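You operate a simulated robot arm through the tools that you are given. There is no shell and no other tool. Be economical: measure what you need, move in short steps, check, and stop when the job is done.

Carry out the task below with a simulated robot arm. There is one attempt and no reset: what you move stays moved.

Task
Fetch the orange strip and set it on the shelf under the grey bench. Fetch the red strip and set it on the clear end of the packing bench. Fetch the blue strip and set it in the blue crate. Take the green pin and leave it on the lower shelf of the grey steering cart. Put the grey carton that says "No. 70" from the top of the black cart on the shelf of the blue cart and the grey carton that says "No. 65" on the lower shelf of the grey steering cart. Pull the black cart drawer open. Do these in any order. Set down upright: grey carton.

Only the result counts: the job must be done as asked and must still hold three seconds after the hand-in. Knocking over, shifting, dropping, spilling or breaking anything else fails it.

Robot
A 7-joint arm with a vacuum gripper on a trunk, on a base that drives. Base frame: it is fixed to the floor where the robot stands at the start and does not move with it; the origin is under the middle of the robot, x ahead of it, y to its left, z up. Lengths are in mm, angles in degrees, forces in N, time in s.
Its first joint turns from -149.0 to 149.0 degrees. Places, roughly: black cart drawer [-700, -3200, 800]; blue crate (30x20x9 cm) [-700, -3200, 900]; blue strip (13x6x5 cm) [800, -600, 800]; clear end of the packing bench [2000, 4300, 900]; green pin (4x4x8 cm) [-900, -2900, 900]; grey carton [-750, -3250, 1000]; lower shelf of the grey steering cart [2200, -2500, 200]; orange strip (27x6x5 cm) [600, 0, 600]; red strip (13x6x5 cm) [600, -300, 600]; shelf of the blue cart [1200, -4000, 200]; shelf under the grey bench [4300, -1700, 200]. Payload 1.06 kg.
Tool frame: the origin (TCP) lies in the middle of the cups' lips, and z points out of the cups. The gripper has 1 cup of 24 mm across, covering 24 by 24 mm (tool x, y); the bellows give 8 mm. With the vacuum on, a cup seals on a smooth face that it is pressed against (1 to 4 N); it does not hold porous or soft things. The pull reaches 23 N.
Orientation is told as [roll, pitch, yaw] about the base's x, y, z axes, in that order, counted from this pose: with the cups facing straight down, the tool's x points along the base's -x, its y along +y and its z along -z.

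Tools
- The arm moves only by the tool apply_moves. Its argument "steps" is a list that holds one entry, the list of rows, each a list of 6 numbers: the shift along the tool's x, y, z in mm, then the turn, a rotation vector about the tool's x, y, z in degrees. In form: [[[tx, ty, tz, rx, ry, rz], ...]]. A call has 1 to 8 rows; each row shifts and turns the commanded pose from where the row before left it, along the tool's axes as they then stand. "suction" is the vacuum: 1 switches it on, 0 off, set as the call begins (left out, the last holds). Rows are played at 5 a second. More than 50 mm and 8.6 degrees between two rows, or a gripper value outside its range, and nothing of the call is played. Where a pose cannot be reached the arm comes as near as it can. A force on the tool above 40 N (or 10 N above the force at the start of the call, whichever is more), or a blocked arm, ends the call early, and 0.2 s more pass. The pull builds up within a second once a cup has sealed. Time passes only in rows, and 0.2 s behind the last, so rows that do not move give it time. The reply holds the time, the measured pose of the TCP, the force on the tool along the base axes and the pull of the vacuum, in the units named above and with some noise, with the torque about the TCP (base axes, N m) and any sound that the robot's microphone picked up.
- Cameras (640 x 400 px; columns grow to the right, rows downward): "scene" is now at [21.6, 112.2, 1423.1]; the picture's right is [-0.65, -0.76, 0.00], its down [-0.45, 0.38, -0.81] and it looks along [0.62, -0.52, -0.59] (base axes); focal length 286 px, centre (320, 200). "wrist" rides on the gripper at [78, 19, -96] in the tool frame; the picture's right is [-0.24, 0.97, 0.00], its down [-0.71, -0.17, -0.69] and it looks along [-0.67, -0.16, 0.73] (tool axes); focal length 243 px, centre (320, 200). There is no depth. A picture from a camera that has moved, and an enlarged one, comes with that camera's place and axes in the base frame and with its lens.
- snapshot(camera): a new picture of that camera. The clock stands still meanwhile.
- raise_lower(by): slides the trunk up (or, below 0, down) by that many mm; the arm and the scene camera ride with it, the base frame stays. It gives what a move gives, with no picture.
- drive_base(legs): drives the robot by 1 to 6 legs, each [ahead, turn to the left] in mm and degrees, along the robot's own axes; the way and the turn of a leg run together, so that a leg with both is an arc; at most 1500 mm and 180 degrees a leg. The arm and the cameras ride along, it lands a little off, and it stops where it bumps. It gives what a move gives.
- aim_head(pan, tilt): turns the head with the scene camera to pan (to the left, within 155 degrees either way) and tilt (down, from -29 to 69), counted from straight ahead of the robot. It gives what a move gives.
- enlarge(camera, box): a new picture of the part [left, top, right, bottom] of that camera's present view, enlarged. The clock stands still meanwhile.
- sign_off(): hands the job in; it is judged then, once.

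Go step by step. Nothing tells you exact positions but the pictures and the camera data: compare them with the known pose of the tool, close in by small moves and look again before you grip or let go. The budget is 196 turns and 182 pictures, counting those below and the enlarged ones. Unless the task says otherwise, let go and move clear before handing in.

The tools are called after ">>>" as a command line: name --argument value ..., lists and objects as JSON in quotes. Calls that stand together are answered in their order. apply_moves: Moves the arm, as the interface text tells. Its arguments: {"type":"object","properties":{"steps":{"type":"array","items":{"type":"array","items":{"type":"array","items":{"type":"number"}}}},"suction":{"type":"number"}},"required":["steps"]} The other tools are called the same way: raise_lower (by) slides the trunk up or down; drive_base (legs) drives the base; aim_head (pan, tilt) turns the head that bears the scene camera; snapshot (camera) takes a picture; enlarge (camera, box) takes an enlarged picture of a part of a camera's view; sign_off () hands the job in.

At the start:

```text
time: 0.0
tcp_pos: [672.8, -401.2, 1061.8]
tool_rot: [0.1, -0.1, 0.0]
ft_force: [-0.8, 0.0, 0.0]
moment: [-0.03, -0.02, 0.04]
pull: 0.0
trunk travel left (down, up): [-475.0, 235.0]
robot x, y, heading: [-2.7, 1.1, 0.1]
head pan, tilt: [-40.4, 35.9]
```

scene: 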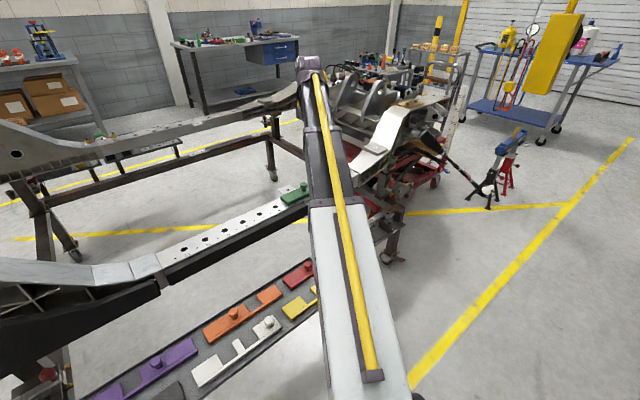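
wrist: 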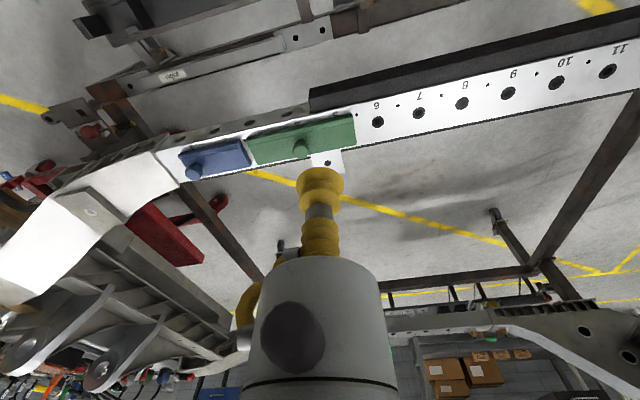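

I see a tray with coloured strips in front of the robot and a rail with green and blue strips. I'll look closer at these first.

>>> aim_head --pan -15 --tilt 55

>>> snapshot --camera "scene"

>>> enlarge --camera "wrist" --box '[140, 90, 400, 250]'

```text
time: 0.9
tcp_pos: [673.2, -399.8, 1061.6]
tool_rot: [0.0, 0.0, 0.1]
ft_force: [-0.2, 0.2, 1.4]
moment: [0.01, -0.03, 0.02]
pull: 0.0
trunk travel left (down, up): [-475.0, 235.0]
robot x, y, heading: [2.4, -1.0, 0.0]
head pan, tilt: [-15.0, 55.0]
```

```text
179 pictures are left
camera scene: at [24.6, 150.2, 1396.4], right [-0.26, -0.97, 0.0], down [-0.79, 0.21, -0.57], along [0.55, -0.15, -0.82], focal length 286 px, centre (320, 200)
```

scene: 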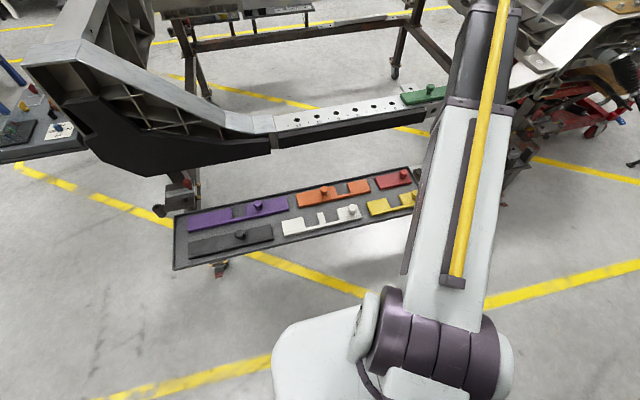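

```text
2.46 times, centred on (270, 170) of wrist
camera zoom: at [594.0, -381.3, 1158.0], right [0.24, 0.97, 0.0], down [0.71, -0.17, 0.68], along [0.67, -0.16, -0.73], focal length 597 px, centre (443, 274)
```

zoom: 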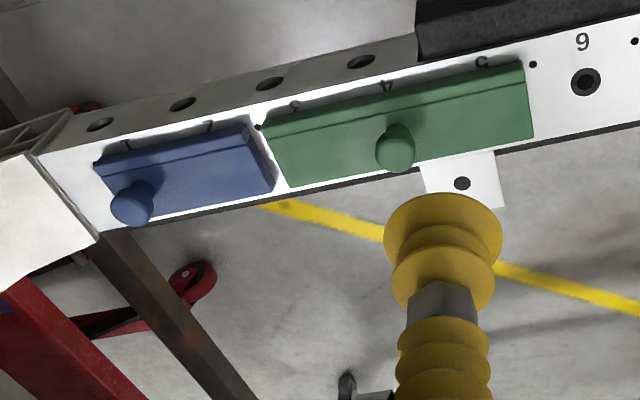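

The tray holds several strips; I'll zoom in on them.

>>> enlarge --camera "scene" --box '[170, 150, 430, 280]'

>>> enlarge --camera "scene" --box '[280, 160, 440, 240]'

```text
2.46 times, centred on (300, 215) of scene
camera zoom: at [24.6, 150.2, 1396.4], right [-0.26, -0.97, 0.0], down [-0.79, 0.21, -0.57], along [0.55, -0.15, -0.82], focal length 705 px, centre (369, 163)
```

zoom: 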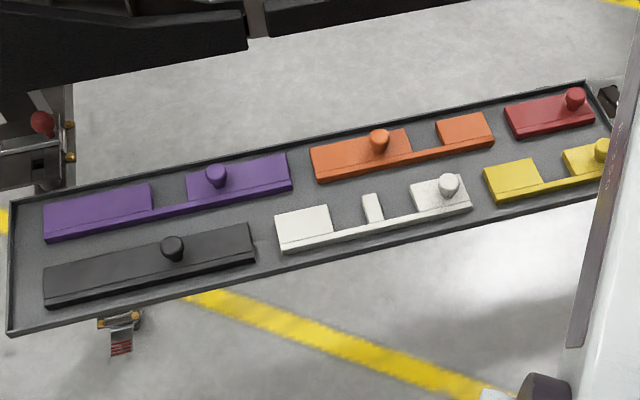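

```text
4.00 times, centred on (360, 200) of scene
camera zoom: at [24.6, 150.2, 1396.4], right [-0.26, -0.97, 0.0], down [-0.79, 0.21, -0.57], along [0.55, -0.15, -0.82], focal length 1146 px, centre (160, 200)
```

zoom: 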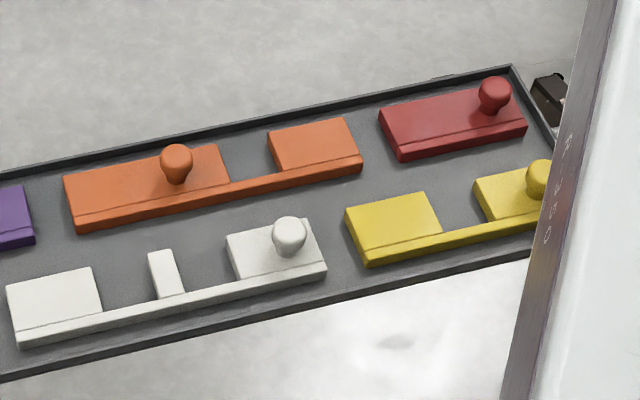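

The strips are stepped plates with a knob each. I'll look around to map the obstacles before grabbing anything.

>>> aim_head --pan 60 --tilt 20

>>> snapshot --camera "scene"

>>> aim_head --pan 0 --tilt 20

>>> snapshot --camera "scene"

>>> aim_head --pan -75 --tilt 20

>>> snapshot --camera "scene"

>>> aim_head --pan -135 --tilt 20

>>> snapshot --camera "scene"

>>> aim_head --pan 130 --tilt 20

>>> snapshot --camera "scene"

```text
time: 2.4
tcp_pos: [671.7, -402.5, 1062.7]
tool_rot: [0.1, -0.1, 0.0]
ft_force: [-0.4, 0.1, -0.1]
moment: [-0.01, 0.0, 0.02]
pull: 0.3
trunk travel left (down, up): [-475.0, 235.0]
robot x, y, heading: [3.1, 2.1, 0.2]
head pan, tilt: [60.0, 20.0]
```

```text
175 pictures are left
camera scene: at [1.5, 249.6, 1448.4], right [0.87, -0.5, 0.0], down [-0.17, -0.3, -0.94], along [0.47, 0.81, -0.34], focal length 286 px, centre (320, 200)
```

scene: 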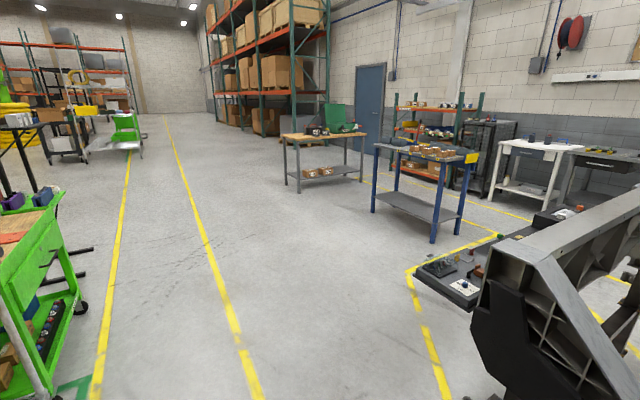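

```text
time: 3.7
tcp_pos: [673.6, -401.2, 1060.4]
tool_rot: [0.0, -0.1, -0.1]
ft_force: [0.2, -0.3, -0.6]
moment: [0.02, 0.02, 0.0]
pull: 0.1
trunk travel left (down, up): [-475.0, 235.0]
robot x, y, heading: [-2.4, 2.1, 0.1]
head pan, tilt: [0.0, 20.0]
```

```text
174 pictures are left
camera scene: at [48.1, 169.0, 1448.4], right [0.0, -1.0, 0.0], down [-0.34, 0.0, -0.94], along [0.94, 0.0, -0.34], focal length 286 px, centre (320, 200)
```

scene: 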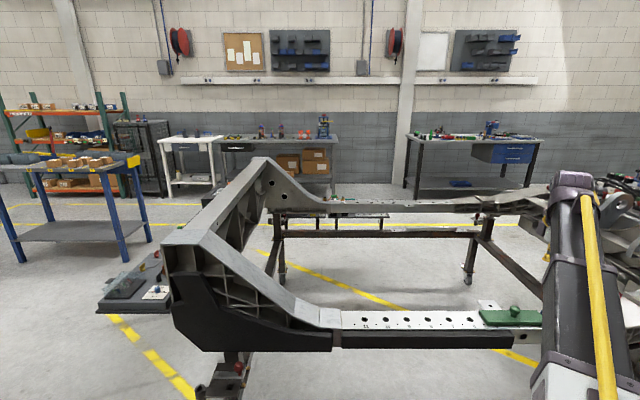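

```text
time: 5.1
tcp_pos: [672.5, -400.0, 1062.8]
tool_rot: [0.0, 0.0, -0.1]
ft_force: [-0.1, 1.2, 0.1]
moment: [0.03, -0.03, 0.0]
pull: 0.1
trunk travel left (down, up): [-475.0, 235.0]
robot x, y, heading: [-1.3, -1.6, -0.3]
head pan, tilt: [-75.0, 20.0]
```

```text
173 pictures are left
camera scene: at [-20.9, 79.0, 1448.4], right [-0.97, -0.26, 0.0], down [-0.09, 0.33, -0.94], along [0.24, -0.91, -0.34], focal length 286 px, centre (320, 200)
```

scene: 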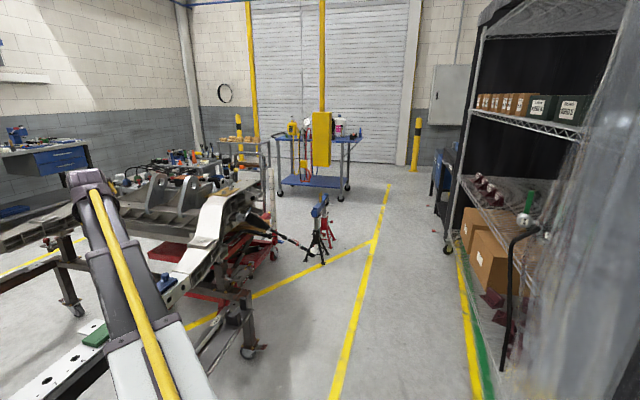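

```text
time: 6.4
tcp_pos: [671.9, -399.7, 1062.0]
tool_rot: [-0.1, 0.0, 0.0]
ft_force: [-0.1, 0.3, 0.2]
moment: [0.0, -0.04, -0.02]
pull: 0.1
trunk travel left (down, up): [-475.0, 235.0]
robot x, y, heading: [1.4, -0.2, -0.0]
head pan, tilt: [-135.0, 20.0]
```

```text
172 pictures are left
camera scene: at [-110.9, 103.1, 1448.4], right [-0.71, 0.71, 0.0], down [0.24, 0.24, -0.94], along [-0.66, -0.67, -0.34], focal length 286 px, centre (320, 200)
```

scene: 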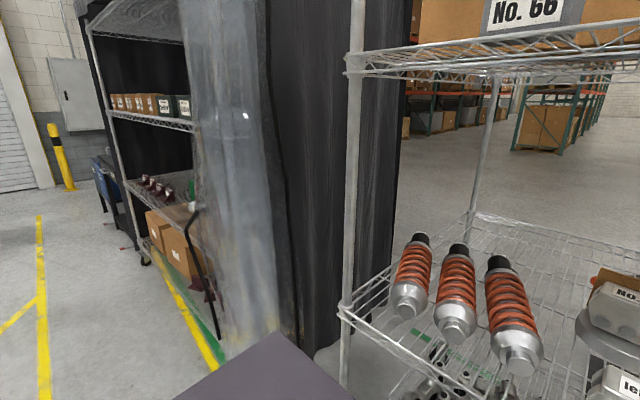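

```text
time: 10.1
tcp_pos: [671.0, -400.1, 1062.1]
tool_rot: [-0.1, -0.1, -0.1]
ft_force: [0.0, -0.3, -1.3]
moment: [0.04, 0.0, 0.0]
pull: 0.0
trunk travel left (down, up): [-475.0, 235.0]
robot x, y, heading: [-2.5, 1.3, 0.3]
head pan, tilt: [130.0, 20.0]
```

```text
171 pictures are left
camera scene: at [-104.9, 240.3, 1448.4], right [0.77, 0.64, 0.0], down [0.22, -0.26, -0.94], along [-0.6, 0.72, -0.34], focal length 286 px, centre (320, 200)
```

scene: 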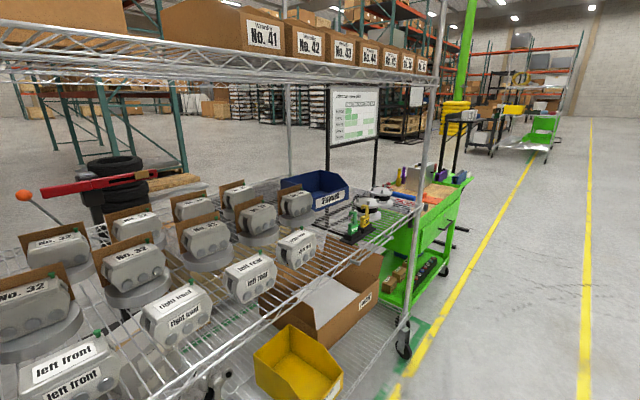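

Layout is clear: packing bench (wooden top) at left, grey bench ahead beyond the fixture, carts to the right. I'll move the tool above the orange strip.

>>> apply_moves --steps '[[[12, 46, 0, 0, 0, 0], [12, 46, 0, 0, 0, 0], [12, 46, 0, 0, 0, 0], [12, 46, 0, 0, 0, 0], [12, 46, 0, 0, 0, 0], [12, 46, 0, 0, 0, 0], [12, 46, 0, 0, 0, 0], [12, 46, 0, 0, 0, 0]]]'

>>> raise_lower --by -250

>>> aim_head --pan -5 --tilt 55

>>> snapshot --camera "scene"

>>> snapshot --camera "wrist"

```text
time: 11.0
tcp_pos: [636.0, -249.5, 1062.9]
tool_rot: [-0.3, -0.5, 0.4]
ft_force: [4.2, 1.8, -5.1]
moment: [-0.32, 0.08, -0.23]
pull: 0.1
trunk travel left (down, up): [-475.0, 235.0]
robot x, y, heading: [0.1, -0.9, 0.1]
head pan, tilt: [130.0, 20.0]
stopped in row 4: the force on the tool passed its limit at 57 N (the readings are from after the stop); the commanded pose is now the measured one
```

```text
time: 13.6
tcp_pos: [637.4, -249.8, 813.3]
tool_rot: [-0.3, -0.4, 0.4]
ft_force: [4.7, -1.9, -10.3]
moment: [-0.08, -0.35, 0.04]
pull: 0.1
trunk travel left (down, up): [-225.0, 485.0]
robot x, y, heading: [-1.8, -0.1, -0.1]
head pan, tilt: [130.0, 20.0]
```

```text
time: 15.8
tcp_pos: [636.4, -249.1, 812.2]
tool_rot: [-0.3, -0.5, 0.4]
ft_force: [3.5, -2.0, -9.6]
moment: [-0.06, -0.36, 0.07]
pull: 0.0
trunk travel left (down, up): [-225.0, 485.0]
robot x, y, heading: [1.4, 1.2, 0.1]
head pan, tilt: [-5.0, 55.0]
```

```text
170 pictures are left
camera scene: at [26.8, 162.8, 1146.3], right [-0.09, -1.0, 0.0], down [-0.82, 0.07, -0.57], along [0.57, -0.05, -0.82], focal length 286 px, centre (320, 200)
```

scene: 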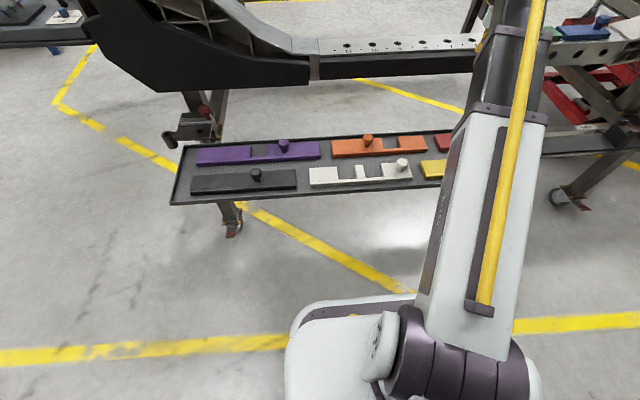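

```text
169 pictures are left
camera wrist: at [557.0, -230.4, 908.1], right [0.23, 0.97, 0.0], down [0.7, -0.16, 0.69], along [0.67, -0.16, -0.72], focal length 243 px, centre (320, 200)
```

wrist: 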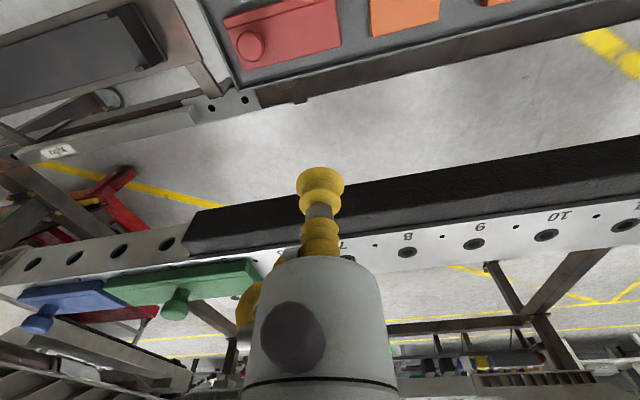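

The arm stopped on a force spike; nothing visibly touches, so I'll let it settle and read again.

>>> apply_moves --steps '[[[0, 0, 0, 0, 0, 0], [0, 0, 0, 0, 0, 0], [0, 0, 0, 0, 0, 0]]]'

>>> apply_moves --steps '[[[10, 5, 0, 0, 0, 0], [10, 10, 0, 0, 0, 0], [10, 15, 0, 0, 0, 0]]]'

```text
time: 16.6
tcp_pos: [636.4, -249.0, 813.1]
tool_rot: [-0.3, -0.5, 0.4]
ft_force: [3.8, -1.9, -10.0]
moment: [-0.05, -0.35, 0.03]
pull: 0.0
trunk travel left (down, up): [-225.0, 485.0]
robot x, y, heading: [-1.5, 0.5, -0.3]
head pan, tilt: [-5.0, 55.0]
```

```text
time: 17.1
tcp_pos: [626.6, -242.1, 813.2]
tool_rot: [-0.5, -0.9, 0.6]
ft_force: [7.8, -2.4, -12.1]
moment: [-0.05, -0.22, 0.05]
pull: 0.1
trunk travel left (down, up): [-225.0, 485.0]
robot x, y, heading: [2.0, 3.0, -0.3]
head pan, tilt: [-5.0, 55.0]
stopped in row 2: the force on the tool passed its limit at 47 N (the readings are from after the stop); the commanded pose is now the measured one
```

Contact seems to be internal (gripper/camera mount against the forearm). I'll back out radially and look at the force.

>>> apply_moves --steps '[[[-15, -5, 0, 0, 0, 0], [-25, -5, 0, 0, 0, 0], [-25, 0, 0, 0, 0, 0], [-25, 0, 0, 0, 0, 0], [0, 0, 0, 0, 0, 0]]]'

>>> aim_head --pan -35 --tilt 30

>>> snapshot --camera "scene"

```text
time: 18.3
tcp_pos: [716.2, -253.9, 813.4]
tool_rot: [-0.4, -0.8, 0.6]
ft_force: [-0.8, 1.0, -0.1]
moment: [-0.01, 0.03, 0.0]
pull: 0.1
trunk travel left (down, up): [-225.0, 485.0]
robot x, y, heading: [-1.5, 4.2, -0.0]
head pan, tilt: [-5.0, 55.0]
```

```text
time: 19.2
tcp_pos: [714.8, -254.8, 812.7]
tool_rot: [-0.4, -0.8, 0.5]
ft_force: [0.0, -0.3, -0.1]
moment: [-0.01, 0.01, 0.0]
pull: 0.1
trunk travel left (down, up): [-225.0, 485.0]
robot x, y, heading: [-1.5, -2.4, -0.1]
head pan, tilt: [-35.0, 30.0]
```

```text
168 pictures are left
camera scene: at [29.1, 117.2, 1182.3], right [-0.57, -0.82, 0.0], down [-0.41, 0.29, -0.87], along [0.71, -0.5, -0.5], focal length 286 px, centre (320, 200)
```

scene: 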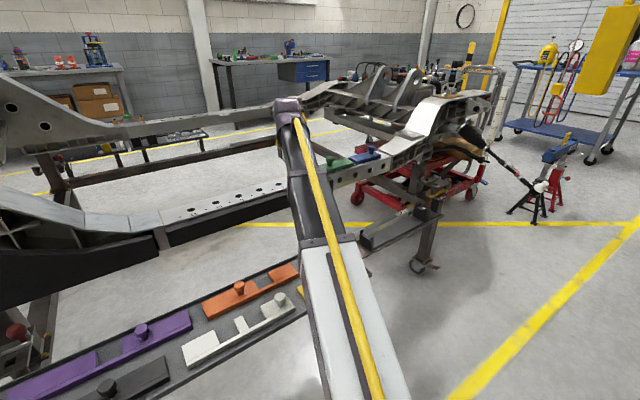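

Contact is gone with the arm farther out. A lower tool relative to the shoulder should allow closer reach, so I raise the trunk, lower the arm, then move inward above the tray.

>>> raise_lower --by 250

>>> apply_moves --steps '[[[0, 0, 40, 0, 0, 0], [0, 0, 40, 0, 0, 0], [0, 0, 40, 0, 0, 0], [0, 0, 40, 0, 0, 0], [0, 0, 30, 0, 0, 0], [0, 0, 0, 0, 0, 0]]]'

>>> apply_moves --steps '[[[25, 35, 0, 0, 0, 0], [25, 35, 0, 0, 0, 0], [25, 35, 0, 0, 0, 0], [25, 35, 0, 0, 0, 0], [25, 35, 0, 0, 0, 0], [20, 35, 0, 0, 0, 0], [0, 0, 0, 0, 0, 0]]]'

>>> snapshot --camera "wrist"

```text
time: 21.8
tcp_pos: [715.7, -253.5, 1062.6]
tool_rot: [-0.4, -0.8, 0.5]
ft_force: [0.2, 0.1, 0.0]
moment: [-0.02, 0.02, 0.0]
pull: 0.0
trunk travel left (down, up): [-475.0, 235.0]
robot x, y, heading: [-0.3, 1.0, -0.0]
head pan, tilt: [-35.0, 30.0]
```

```text
time: 23.2
tcp_pos: [716.4, -255.2, 873.6]
tool_rot: [-0.4, -0.9, 0.6]
ft_force: [0.2, 0.5, -0.3]
moment: [0.01, -0.01, 0.01]
pull: 0.0
trunk travel left (down, up): [-475.0, 235.0]
robot x, y, heading: [0.1, -2.2, -0.0]
head pan, tilt: [-35.0, 30.0]
```

```text
time: 24.8
tcp_pos: [573.3, -46.1, 865.3]
tool_rot: [-0.4, -0.9, 0.7]
ft_force: [-1.1, -0.7, -0.5]
moment: [-0.03, 0.01, -0.01]
pull: 0.0
trunk travel left (down, up): [-475.0, 235.0]
robot x, y, heading: [-2.5, 5.4, -0.1]
head pan, tilt: [-35.0, 30.0]
```

```text
167 pictures are left
camera wrist: at [493.9, -26.7, 960.3], right [0.23, 0.97, 0.0], down [0.7, -0.16, 0.7], along [0.68, -0.16, -0.72], focal length 243 px, centre (320, 200)
```

wrist: 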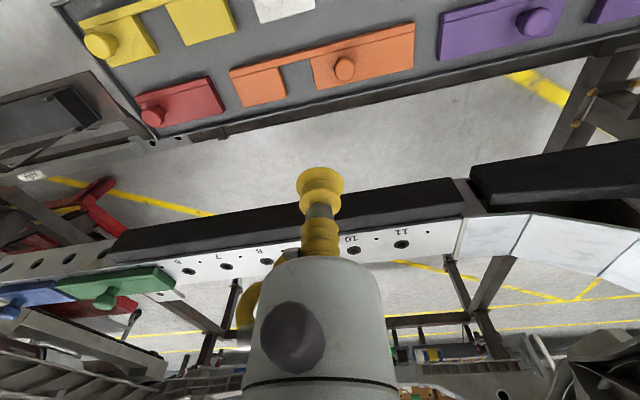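

Now no contact, and the orange strip is in view at about (605,-20) with the knob top near z 584. I'll zoom to choose the grip spot.

>>> enlarge --camera "wrist" --box '[110, 0, 430, 160]'

```text
2.00 times, centred on (270, 80) of wrist
camera zoom: at [493.9, -26.7, 960.3], right [0.23, 0.97, 0.0], down [0.7, -0.16, 0.7], along [0.68, -0.16, -0.72], focal length 485 px, centre (420, 440)
```

zoom: 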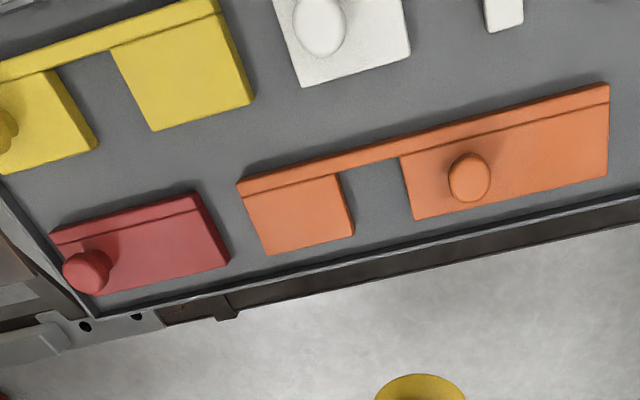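

Cup spot: between the orange knob (y≈-18) and the notch edge (y≈-64), x≈613. I move over it and descend partway.

>>> apply_moves --steps '[[[-20, -2, 30, -0.4, 0.9, 0.7], [-20, 0, 40, 0, 0, 0], [0, 0, 40, 0, 0, 0], [0, 0, 40, 0, 0, 0], [0, 0, 40, 0, 0, 0], [0, 0, 0, 0, 0, 0]]]'

>>> snapshot --camera "wrist"

```text
time: 26.2
tcp_pos: [614.4, -48.7, 676.8]
tool_rot: [0.0, 0.1, -0.1]
ft_force: [0.1, 0.0, -0.3]
moment: [0.01, 0.0, 0.02]
pull: 0.0
trunk travel left (down, up): [-475.0, 235.0]
robot x, y, heading: [0.9, 1.3, 0.2]
head pan, tilt: [-35.0, 30.0]
```

```text
165 pictures are left
camera wrist: at [536.2, -29.1, 774.5], right [0.24, 0.97, 0.0], down [0.71, -0.17, 0.68], along [0.66, -0.16, -0.73], focal length 243 px, centre (320, 200)
```

wrist: 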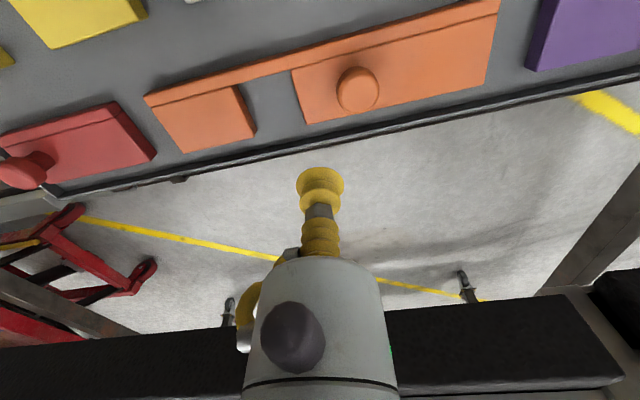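

I'll cross-check the heights with the scene camera.

>>> aim_head --pan -10 --tilt 55

>>> enlarge --camera "scene" --box '[240, 120, 440, 245]'

```text
time: 27.1
tcp_pos: [614.0, -49.5, 678.7]
tool_rot: [0.0, 0.1, -0.1]
ft_force: [0.2, 0.3, 0.4]
moment: [0.0, -0.05, 0.0]
pull: 0.0
trunk travel left (down, up): [-475.0, 235.0]
robot x, y, heading: [1.1, 1.0, -0.0]
head pan, tilt: [-10.0, 55.0]
```

```text
3.20 times, centred on (340, 182) of scene
camera zoom: at [26.0, 156.5, 1396.4], right [-0.17, -0.98, 0.0], down [-0.81, 0.14, -0.57], along [0.57, -0.1, -0.82], focal length 916 px, centre (256, 256)
```

zoom: 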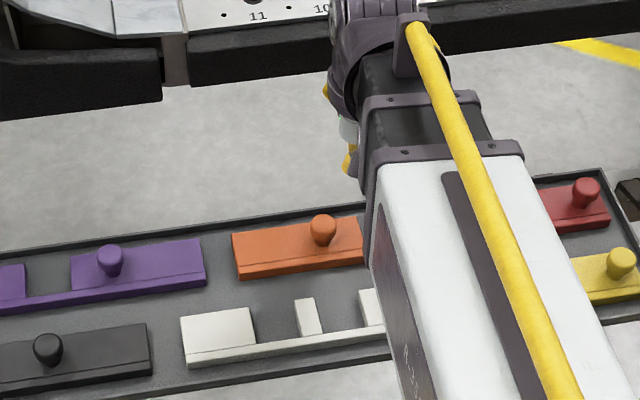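

Plate top is about z 574, knob axis y≈-19. I descend at (608,-48) with suction on, finishing in small steps.

>>> apply_moves --steps '[[[6, 0, 30, 0, 0, 0], [0, 0, 30, 0, 0, 0], [0, 0, 25, 0, 0, 0], [0, 0, 8, 0, 0, 0], [0, 0, 0, 0, 0, 0]]]' --suction 1

>>> snapshot --camera "wrist"

```text
time: 28.3
tcp_pos: [607.8, -49.1, 586.7]
tool_rot: [0.1, 0.0, 0.0]
ft_force: [0.3, 0.3, -0.4]
moment: [0.0, 0.0, -0.04]
pull: 0.1
trunk travel left (down, up): [-475.0, 235.0]
robot x, y, heading: [0.7, -0.0, 0.1]
head pan, tilt: [-10.0, 55.0]
```

```text
163 pictures are left
camera wrist: at [529.8, -29.1, 682.8], right [0.24, 0.97, 0.0], down [0.71, -0.17, 0.68], along [0.66, -0.16, -0.73], focal length 243 px, centre (320, 200)
```

wrist: 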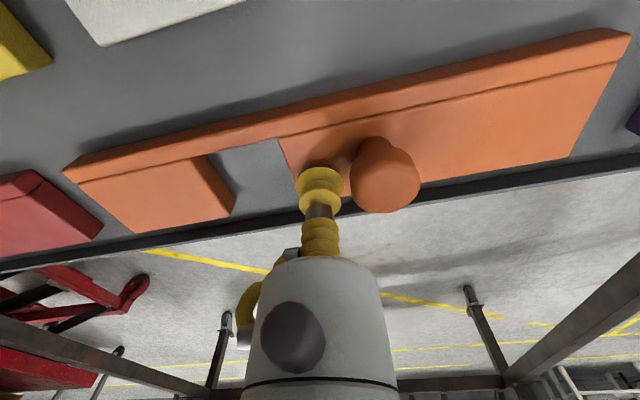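

Alignment looks right. Lowering in small steps until it seals.

>>> apply_moves --steps '[[[0, 0, 5, 0, 0, 0], [0, 0, 4, 0, 0, 0], [0, 0, 3, 0, 0, 0], [0, 0, 0, 0, 0, 0]]]'

```text
time: 29.3
tcp_pos: [606.1, -49.5, 575.4]
tool_rot: [0.0, -0.1, 0.0]
ft_force: [5.8, -2.1, 14.5]
moment: [-0.04, -0.02, -0.02]
pull: 22.6
trunk travel left (down, up): [-475.0, 235.0]
robot x, y, heading: [4.4, -0.3, 0.1]
head pan, tilt: [-10.0, 55.0]
```

Sealed at full pull. Lifting.

>>> apply_moves --steps '[[[0, 0, -5, 0, 0, 0], [0, 0, -15, 0, 0, 0], [0, 0, -30, 0, 0, 0], [0, 0, -30, 0, 0, 0], [0, 0, -30, 0, 0, 0], [0, 0, -30, 0, 0, 0], [0, 0, 0, 0, 0, 0]]]'

>>> snapshot --camera "wrist"

```text
time: 30.9
tcp_pos: [603.6, -50.3, 716.1]
tool_rot: [0.0, 0.0, 0.0]
ft_force: [0.1, -0.8, -2.3]
moment: [0.01, -0.05, 0.0]
pull: 23.0
trunk travel left (down, up): [-475.0, 235.0]
robot x, y, heading: [1.8, 3.8, -0.1]
head pan, tilt: [-10.0, 55.0]
```

```text
162 pictures are left
camera wrist: at [525.9, -31.1, 812.8], right [0.24, 0.97, 0.0], down [0.71, -0.17, 0.68], along [0.66, -0.16, -0.73], focal length 243 px, centre (320, 200)
```

wrist: 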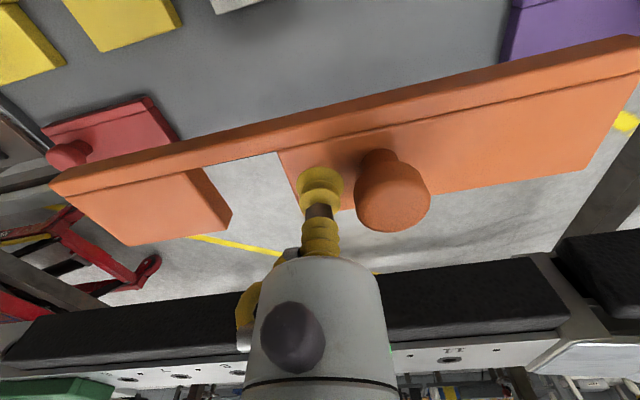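

The strip weighs about 230 g and hangs level. I pull it back from the rail's black beam, then raise the trunk.

>>> apply_moves --steps '[[[15, 0, 0, 0, 0, 0], [15, 0, 0, 0, 0, 0], [15, 0, 0, 0, 0, 0], [0, 0, 0, 0, 0, 0]]]'

>>> raise_lower --by 235

>>> drive_base --legs '[[0, 90]]'

>>> aim_head --pan -45 --tilt 35

>>> snapshot --camera "scene"

```text
time: 31.9
tcp_pos: [560.2, -51.2, 715.5]
tool_rot: [0.0, 0.1, -0.1]
ft_force: [-0.3, -0.2, -1.5]
moment: [0.01, -0.05, -0.01]
pull: 23.0
trunk travel left (down, up): [-475.0, 235.0]
robot x, y, heading: [-1.4, -3.6, -0.2]
head pan, tilt: [-10.0, 55.0]
```

```text
time: 34.4
tcp_pos: [560.3, -52.0, 949.5]
tool_rot: [0.1, 0.1, -0.1]
ft_force: [0.4, -1.0, -2.6]
moment: [-0.06, -0.03, 0.0]
pull: 23.4
trunk travel left (down, up): [-710.0, 0.0]
robot x, y, heading: [-0.3, 1.2, 0.1]
head pan, tilt: [-10.0, 55.0]
```

```text
time: 38.6
tcp_pos: [45.1, 559.2, 950.8]
tool_rot: [0.0, 0.2, 90.6]
ft_force: [-0.2, -0.5, -2.1]
moment: [0.0, 0.01, 0.01]
pull: 23.0
trunk travel left (down, up): [-710.0, 0.0]
robot x, y, heading: [0.5, 2.6, 90.7]
head pan, tilt: [-10.0, 55.0]
```

```text
time: 39.6
tcp_pos: [45.3, 560.2, 949.4]
tool_rot: [0.0, 0.2, 90.5]
ft_force: [-0.4, 0.0, -1.4]
moment: [-0.01, 0.01, 0.0]
pull: 22.8
trunk travel left (down, up): [-710.0, 0.0]
robot x, y, heading: [0.8, -1.9, 90.3]
head pan, tilt: [-45.0, 35.0]
```

```text
161 pictures are left
camera scene: at [-108.1, 15.2, 1659.5], right [0.72, -0.7, 0.0], down [-0.4, -0.41, -0.82], along [0.57, 0.59, -0.57], focal length 286 px, centre (320, 200)
```

scene: 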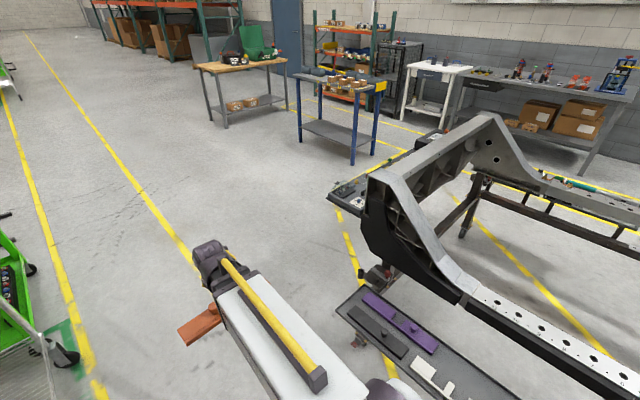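

Clear floor ahead; the gap between the fixture's tray (y≈1100) and the blue table (y≈2000) is about 850 mm. I'll drive to its mid-line and look.

>>> drive_base --legs '[[1500, 0], [70, 0], [0, -90.3]]'

>>> aim_head --pan 0 --tilt 35

>>> snapshot --camera "scene"

```text
time: 51.6
tcp_pos: [557.8, 1530.2, 951.0]
tool_rot: [0.0, 0.1, -0.6]
ft_force: [-0.7, -0.7, -2.1]
moment: [0.01, -0.02, 0.01]
pull: 23.3
trunk travel left (down, up): [-710.0, 0.0]
robot x, y, heading: [-1.6, 1587.2, -0.7]
head pan, tilt: [-45.0, 35.0]
```

```text
time: 52.7
tcp_pos: [557.5, 1528.8, 949.5]
tool_rot: [0.0, 0.1, -0.6]
ft_force: [-0.3, -0.4, -1.9]
moment: [-0.01, -0.02, -0.01]
pull: 22.4
trunk travel left (down, up): [-710.0, 0.0]
robot x, y, heading: [2.2, 1587.6, -0.5]
head pan, tilt: [0.0, 35.0]
```

```text
160 pictures are left
camera scene: at [42.3, 1753.7, 1659.5], right [-0.01, -1.0, 0.0], down [-0.57, 0.01, -0.82], along [0.82, -0.01, -0.57], focal length 286 px, centre (320, 200)
```

scene: 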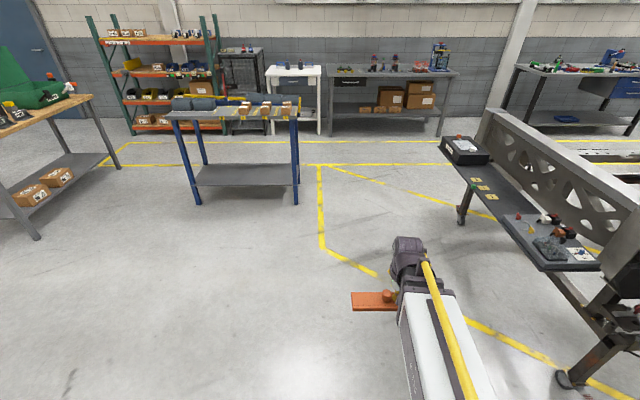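

The gap is even wider (fixture tray edge y≈800, table foot y≈1950). I'll bear slightly right and go through the middle.

>>> drive_base --legs '[[0, -6], [1500, 0], [0, 6.5], [1500, 0], [300, 0], [0, -90]]'

>>> snapshot --camera "scene"

```text
time: 73.7
tcp_pos: [3224.6, 747.7, 950.4]
tool_rot: [-0.1, 0.2, -92.1]
ft_force: [0.7, -0.5, -2.4]
moment: [-0.01, 0.01, -0.05]
pull: 23.1
trunk travel left (down, up): [-710.0, 0.0]
robot x, y, heading: [3292.8, 1309.6, -92.1]
head pan, tilt: [0.0, 35.0]
```

```text
159 pictures are left
camera scene: at [3464.1, 1255.4, 1659.6], right [-1.0, 0.04, 0.0], down [0.02, 0.57, -0.82], along [-0.03, -0.82, -0.57], focal length 286 px, centre (320, 200)
```

scene: 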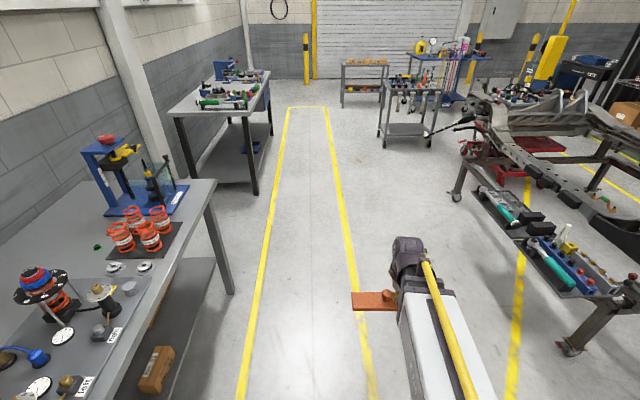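

The grey bench is at x≥4050, y -1250…-2770, with an open lower shelf; the grey steering cart is at about (2300,-2450). I drive alongside and turn to face the bench.

>>> drive_base --legs '[[0, 2.1], [1500, 0], [1400, 0], [0, 90]]'

>>> snapshot --camera "scene"

>>> snapshot --camera "wrist"

```text
time: 91.7
tcp_pos: [3845.8, -1593.8, 949.3]
tool_rot: [0.0, 0.0, -0.3]
ft_force: [0.0, -0.3, -2.8]
moment: [-0.02, 0.0, 0.0]
pull: 22.7
trunk travel left (down, up): [-710.0, 0.0]
robot x, y, heading: [3283.2, -1542.6, -0.1]
head pan, tilt: [0.0, 35.0]
```

```text
158 pictures are left
camera scene: at [3329.4, -1372.0, 1659.5], right [0.0, -1.0, 0.0], down [-0.57, 0.0, -0.82], along [0.82, 0.0, -0.57], focal length 286 px, centre (320, 200)
```

scene: 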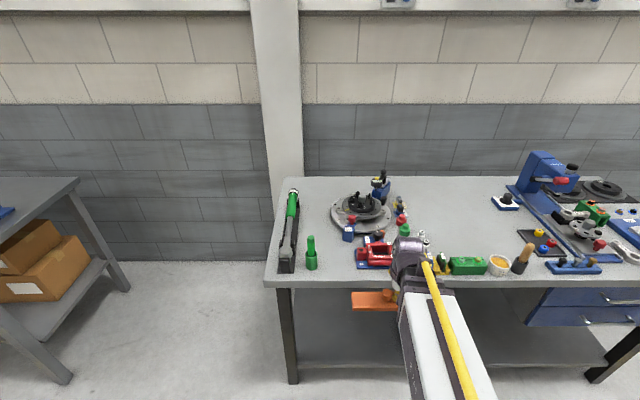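

```text
157 pictures are left
camera wrist: at [3767.8, -1574.0, 1046.3], right [0.24, 0.97, 0.0], down [0.71, -0.17, 0.68], along [0.66, -0.16, -0.73], focal length 243 px, centre (320, 200)
```

wrist: 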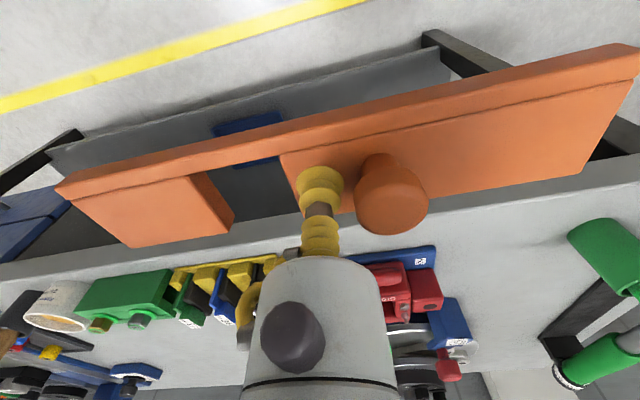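

The bench's shelf has a blue bin near y≈-1900; the left part around y≈-1500 looks free. I'll back off, extend the arm and lower everything so the arm can go in under the top.

>>> drive_base --legs '[[-400, 0]]'

>>> apply_moves --steps '[[[-25, 0, 0, 0, 0, 0], [-30, 0, 0, 0, 0, 0], [-30, 0, 0, 0, 0, 0], [-30, 0, 0, 0, 0, 0], [-30, 0, 0, 0, 0, 0], [-30, 0, 0, 0, 0, 0], [-25, 0, 0, 0, 0, 0], [0, 0, 0, 0, 0, 0]]]'

>>> raise_lower --by -600

>>> aim_head --pan 0 --tilt 20

>>> snapshot --camera "scene"

>>> snapshot --camera "wrist"

```text
time: 94.2
tcp_pos: [3447.4, -1590.7, 949.3]
tool_rot: [0.0, 0.1, 0.0]
ft_force: [0.5, 1.1, -1.6]
moment: [-0.01, -0.02, -0.02]
pull: 22.7
trunk travel left (down, up): [-710.0, 0.0]
robot x, y, heading: [2887.7, -1539.8, 0.3]
head pan, tilt: [0.0, 35.0]
```

```text
time: 96.0
tcp_pos: [3646.8, -1592.2, 949.9]
tool_rot: [0.1, 0.1, 0.1]
ft_force: [0.3, 0.1, -2.0]
moment: [-0.01, -0.02, 0.02]
pull: 22.8
trunk travel left (down, up): [-710.0, 0.0]
robot x, y, heading: [2884.6, -1538.2, 0.1]
head pan, tilt: [0.0, 35.0]
```

```text
refused: -600 is not a number from -400 to 400
```

```text
time: 96.7
tcp_pos: [3646.8, -1592.4, 949.8]
tool_rot: [0.0, 0.1, 0.2]
ft_force: [0.5, 0.1, -1.9]
moment: [-0.03, 0.0, 0.01]
pull: 23.8
trunk travel left (down, up): [-710.0, 0.0]
robot x, y, heading: [2890.0, -1540.4, 0.1]
head pan, tilt: [0.0, 20.0]
```

```text
156 pictures are left
camera scene: at [2934.7, -1371.9, 1683.3], right [0.0, -1.0, 0.0], down [-0.34, 0.0, -0.94], along [0.94, 0.0, -0.34], focal length 286 px, centre (320, 200)
```

scene: 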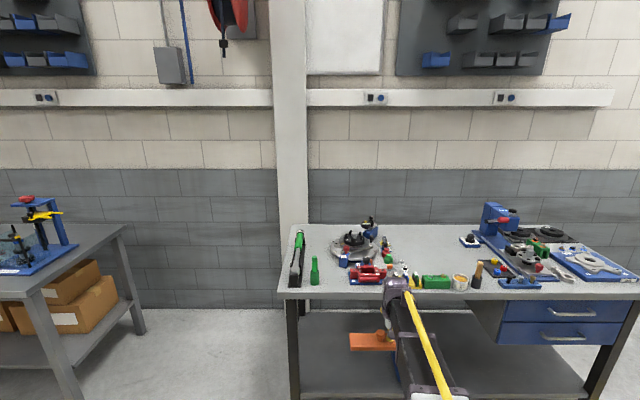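

```text
155 pictures are left
camera wrist: at [3568.7, -1573.1, 1046.3], right [0.23, 0.97, 0.0], down [0.71, -0.17, 0.68], along [0.66, -0.16, -0.73], focal length 243 px, centre (320, 200)
```

wrist: 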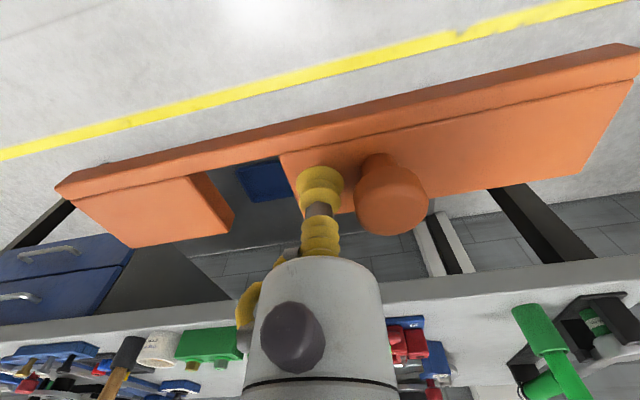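

Bench top edge is at x≈3973, z≈854. Lowering the trunk in two stages.

>>> raise_lower --by -400

>>> raise_lower --by -200

>>> snapshot --camera "scene"

>>> snapshot --camera "wrist"

```text
time: 100.5
tcp_pos: [3645.7, -1592.9, 549.7]
tool_rot: [0.0, 0.1, 0.1]
ft_force: [0.3, 0.4, -2.0]
moment: [-0.01, -0.01, -0.01]
pull: 23.0
trunk travel left (down, up): [-310.0, 400.0]
robot x, y, heading: [2885.5, -1543.1, 0.3]
head pan, tilt: [0.0, 20.0]
```

```text
time: 102.7
tcp_pos: [3646.5, -1591.8, 350.5]
tool_rot: [0.0, 0.1, 0.1]
ft_force: [0.2, 0.5, -2.0]
moment: [-0.05, -0.03, -0.02]
pull: 23.8
trunk travel left (down, up): [-110.0, 600.0]
robot x, y, heading: [2887.9, -1541.6, 0.2]
head pan, tilt: [0.0, 20.0]
```

```text
154 pictures are left
camera scene: at [2934.6, -1372.0, 1083.4], right [0.0, -1.0, 0.0], down [-0.34, 0.0, -0.94], along [0.94, 0.0, -0.34], focal length 286 px, centre (320, 200)
```

scene: 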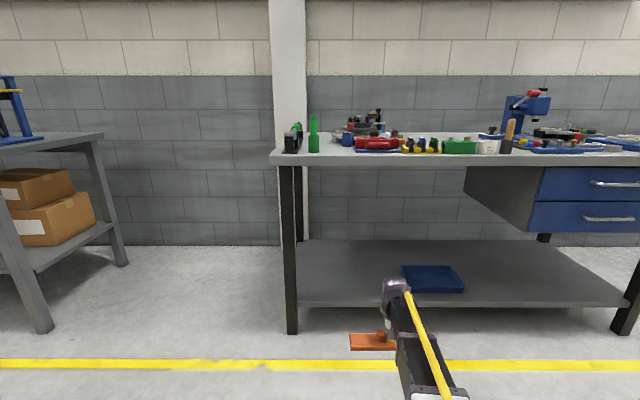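

```text
153 pictures are left
camera wrist: at [3568.6, -1573.1, 446.4], right [0.23, 0.97, 0.0], down [0.71, -0.17, 0.68], along [0.66, -0.16, -0.73], focal length 243 px, centre (320, 200)
```

wrist: 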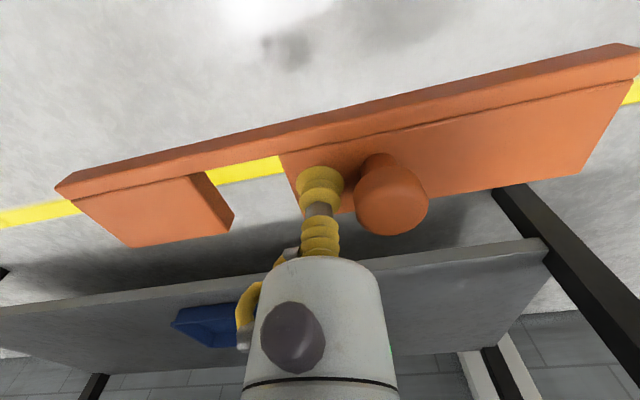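

Shelf surface is at z≈188, front edge x≈4020, bin from y≈-1774. I'll shift left to y≈-1500 and drive in partway.

>>> apply_moves --steps '[[[0, 30, 0, 0, 0, 0], [0, 30, 0, 0, 0, 0], [0, 30, 0, 0, 0, 0], [0, 0, 0, 0, 0, 0]]]'

>>> drive_base --legs '[[400, 0]]'

>>> snapshot --camera "scene"

>>> snapshot --camera "wrist"

```text
time: 103.7
tcp_pos: [3647.9, -1500.5, 348.2]
tool_rot: [0.0, 0.1, 0.1]
ft_force: [0.1, -0.8, -1.9]
moment: [0.01, -0.02, 0.0]
pull: 23.3
trunk travel left (down, up): [-110.0, 600.0]
robot x, y, heading: [2880.8, -1541.2, 0.3]
head pan, tilt: [0.0, 20.0]
```

```text
time: 106.2
tcp_pos: [4039.9, -1504.5, 348.4]
tool_rot: [-0.1, 0.0, -0.2]
ft_force: [-0.4, -0.9, -2.7]
moment: [-0.01, 0.0, -0.01]
pull: 22.5
trunk travel left (down, up): [-110.0, 600.0]
robot x, y, heading: [3280.0, -1539.4, -0.1]
head pan, tilt: [0.0, 20.0]
```

```text
152 pictures are left
camera scene: at [3328.0, -1371.8, 1083.4], right [0.0, -1.0, 0.0], down [-0.34, 0.0, -0.94], along [0.94, 0.0, -0.34], focal length 286 px, centre (320, 200)
```

scene: 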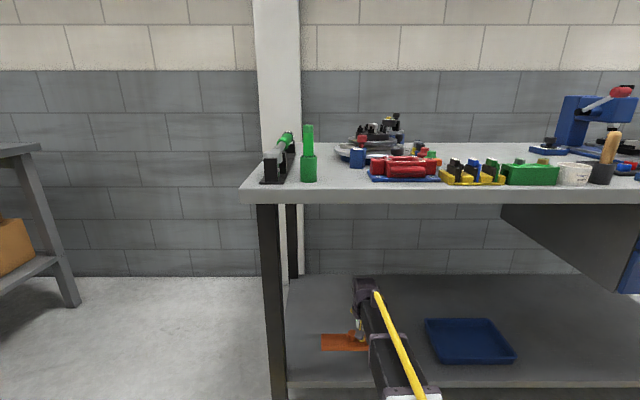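

```text
151 pictures are left
camera wrist: at [3962.4, -1485.0, 444.8], right [0.24, 0.97, 0.0], down [0.71, -0.17, 0.68], along [0.66, -0.16, -0.73], focal length 243 px, centre (320, 200)
```

wrist: 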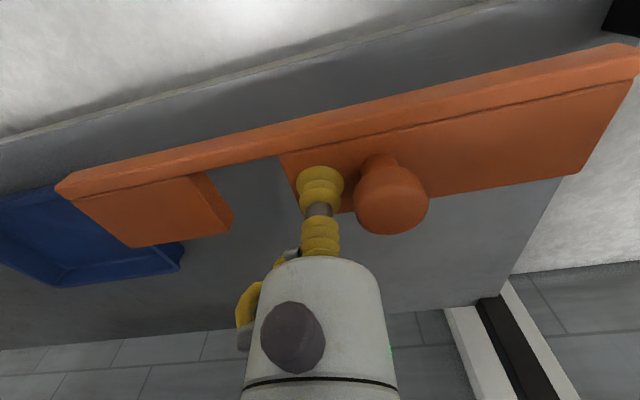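

Front edge confirmed at x≈4012. Extending the arm inward, then lowering the trunk toward the shelf.

>>> apply_moves --steps '[[[-25, 0, 0, 0, 0, 0], [-30, 0, 0, 0, 0, 0], [-30, 0, 0, 0, 0, 0], [-25, 0, 0, 0, 0, 0], [0, 0, 0, 0, 0, 0]]]'

>>> raise_lower --by -90

>>> snapshot --camera "wrist"

>>> snapshot --camera "scene"

```text
time: 107.4
tcp_pos: [4148.7, -1504.0, 346.5]
tool_rot: [0.0, 0.1, -0.2]
ft_force: [-0.1, -0.2, -1.8]
moment: [0.01, -0.02, 0.02]
pull: 22.9
trunk travel left (down, up): [-110.0, 600.0]
robot x, y, heading: [3280.2, -1538.3, -0.2]
head pan, tilt: [0.0, 20.0]
```

```text
time: 108.6
tcp_pos: [4147.7, -1504.0, 258.2]
tool_rot: [0.1, 0.1, -0.2]
ft_force: [-0.3, 0.2, -1.7]
moment: [0.01, -0.02, -0.01]
pull: 23.0
trunk travel left (down, up): [-20.0, 690.0]
robot x, y, heading: [3277.5, -1542.7, -0.3]
head pan, tilt: [0.0, 20.0]
```

```text
150 pictures are left
camera wrist: at [4070.8, -1483.7, 353.5], right [0.24, 0.97, 0.0], down [0.71, -0.17, 0.68], along [0.66, -0.16, -0.73], focal length 243 px, centre (320, 200)
```

wrist: 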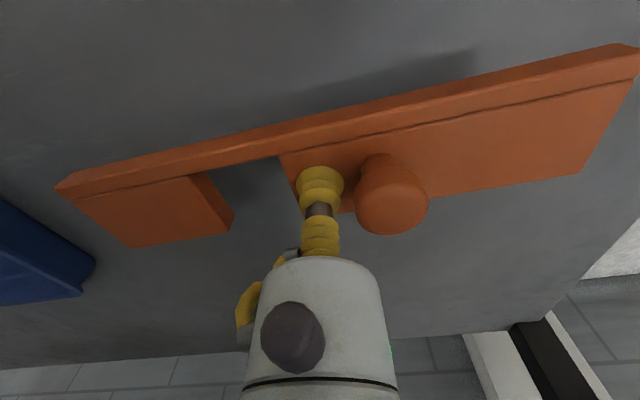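

```text
149 pictures are left
camera scene: at [3328.0, -1371.8, 993.4], right [0.0, -1.0, 0.0], down [-0.34, 0.0, -0.94], along [0.94, 0.0, -0.34], focal length 286 px, centre (320, 200)
```

scene: 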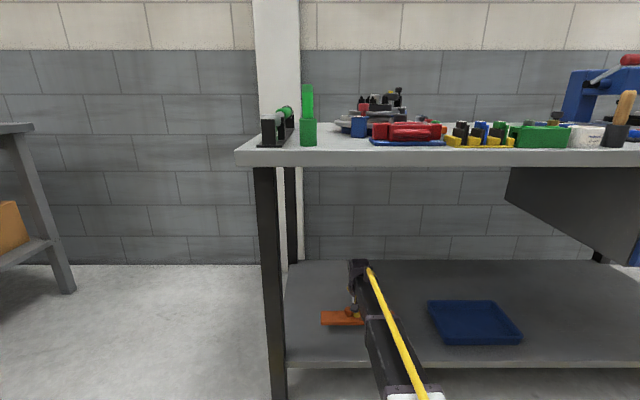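

Strip is well above the shelf with free space around. Lowering in small steps until contact.

>>> apply_moves --steps '[[[0, 0, 10, 0, 0, 0], [0, 0, 8, 0, 0, 0], [0, 0, 5, 0, 0, 0], [0, 0, 4, 0, 0, 0], [0, 0, 0, 0, 0, 0]]]'

```text
time: 109.8
tcp_pos: [4149.1, -1502.9, 229.9]
tool_rot: [0.0, 0.0, -0.2]
ft_force: [-0.6, -0.3, -2.4]
moment: [-0.03, -0.01, 0.02]
pull: 22.4
trunk travel left (down, up): [-20.0, 690.0]
robot x, y, heading: [3276.8, -1541.5, -0.1]
head pan, tilt: [0.0, 20.0]
```

>>> apply_moves --steps '[[[0, 0, 4, 0, 0, 0], [0, 0, 3, 0, 0, 0], [0, 0, 3, 0, 0, 0], [0, 0, 0, 0, 0, 0]]]'

>>> snapshot --camera "wrist"

```text
time: 110.8
tcp_pos: [4149.2, -1502.4, 220.0]
tool_rot: [-0.1, 0.1, -0.3]
ft_force: [0.2, -0.4, -2.5]
moment: [0.01, -0.03, 0.0]
pull: 22.8
trunk travel left (down, up): [-20.0, 690.0]
robot x, y, heading: [3281.9, -1540.0, -0.1]
head pan, tilt: [0.0, 20.0]
```

```text
148 pictures are left
camera wrist: at [4071.3, -1483.0, 316.3], right [0.24, 0.97, 0.0], down [0.71, -0.17, 0.68], along [0.66, -0.16, -0.73], focal length 243 px, centre (320, 200)
```

wrist: 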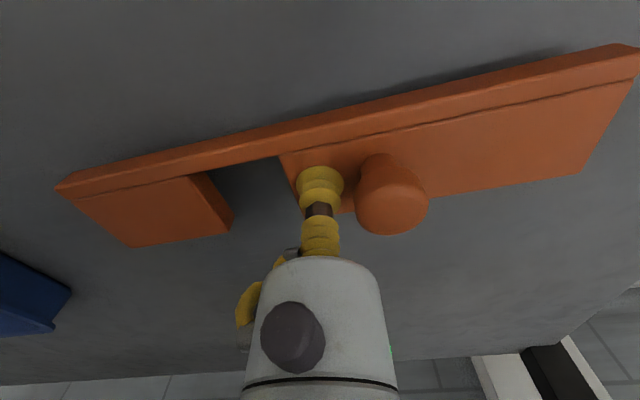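

>>> apply_moves --steps '[[[0, 0, 4, 0, 0, 0], [0, 0, 3, 0, 0, 0], [0, 0, 3, 0, 0, 0], [0, 0, 0, 0, 0, 0]]]'

```text
time: 111.8
tcp_pos: [4149.5, -1503.9, 210.0]
tool_rot: [0.0, 0.0, -0.2]
ft_force: [-0.5, -0.3, -0.9]
moment: [0.0, -0.02, -0.01]
pull: 23.7
trunk travel left (down, up): [-20.0, 690.0]
robot x, y, heading: [3279.6, -1543.0, 0.2]
head pan, tilt: [0.0, 20.0]
```

>>> apply_moves --steps '[[[0, 0, 2, 0, 0, 0], [0, 0, 2, 0, 0, 0], [0, 0, 0, 0, 0, 0]]]'

```text
time: 112.6
tcp_pos: [4150.0, -1503.6, 207.6]
tool_rot: [0.1, -0.1, -0.1]
ft_force: [1.1, 0.6, 3.8]
moment: [0.01, -0.01, -0.01]
pull: 22.9
trunk travel left (down, up): [-20.0, 690.0]
robot x, y, heading: [3281.8, -1542.8, -0.1]
head pan, tilt: [0.0, 20.0]
```

Contact with the shelf. Releasing and rising gently.

>>> apply_moves --steps '[[[0, 0, 0, 0, 0, 0], [0, 0, 0, 0, 0, 0], [0, 0, 0, 0, 0, 0], [0, 0, 0, 0, 0, 0], [0, 0, -2, 0, 0, 0], [0, 0, -8, 0, 0, 0], [0, 0, -25, 0, 0, 0], [0, 0, -40, 0, 0, 0]]]' --suction 0

>>> snapshot --camera "wrist"

```text
time: 114.4
tcp_pos: [4150.1, -1501.8, 279.9]
tool_rot: [-0.1, 0.2, -0.1]
ft_force: [-0.5, 0.1, 0.2]
moment: [-0.03, -0.03, -0.02]
pull: 0.0
trunk travel left (down, up): [-20.0, 690.0]
robot x, y, heading: [3282.8, -1538.8, 0.1]
head pan, tilt: [0.0, 20.0]
```

```text
147 pictures are left
camera wrist: at [4070.8, -1483.5, 376.4], right [0.24, 0.97, 0.0], down [0.71, -0.17, 0.68], along [0.66, -0.16, -0.73], focal length 243 px, centre (320, 200)
```

wrist: 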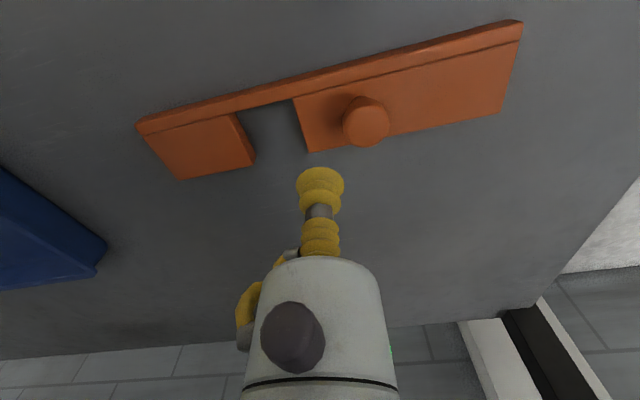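

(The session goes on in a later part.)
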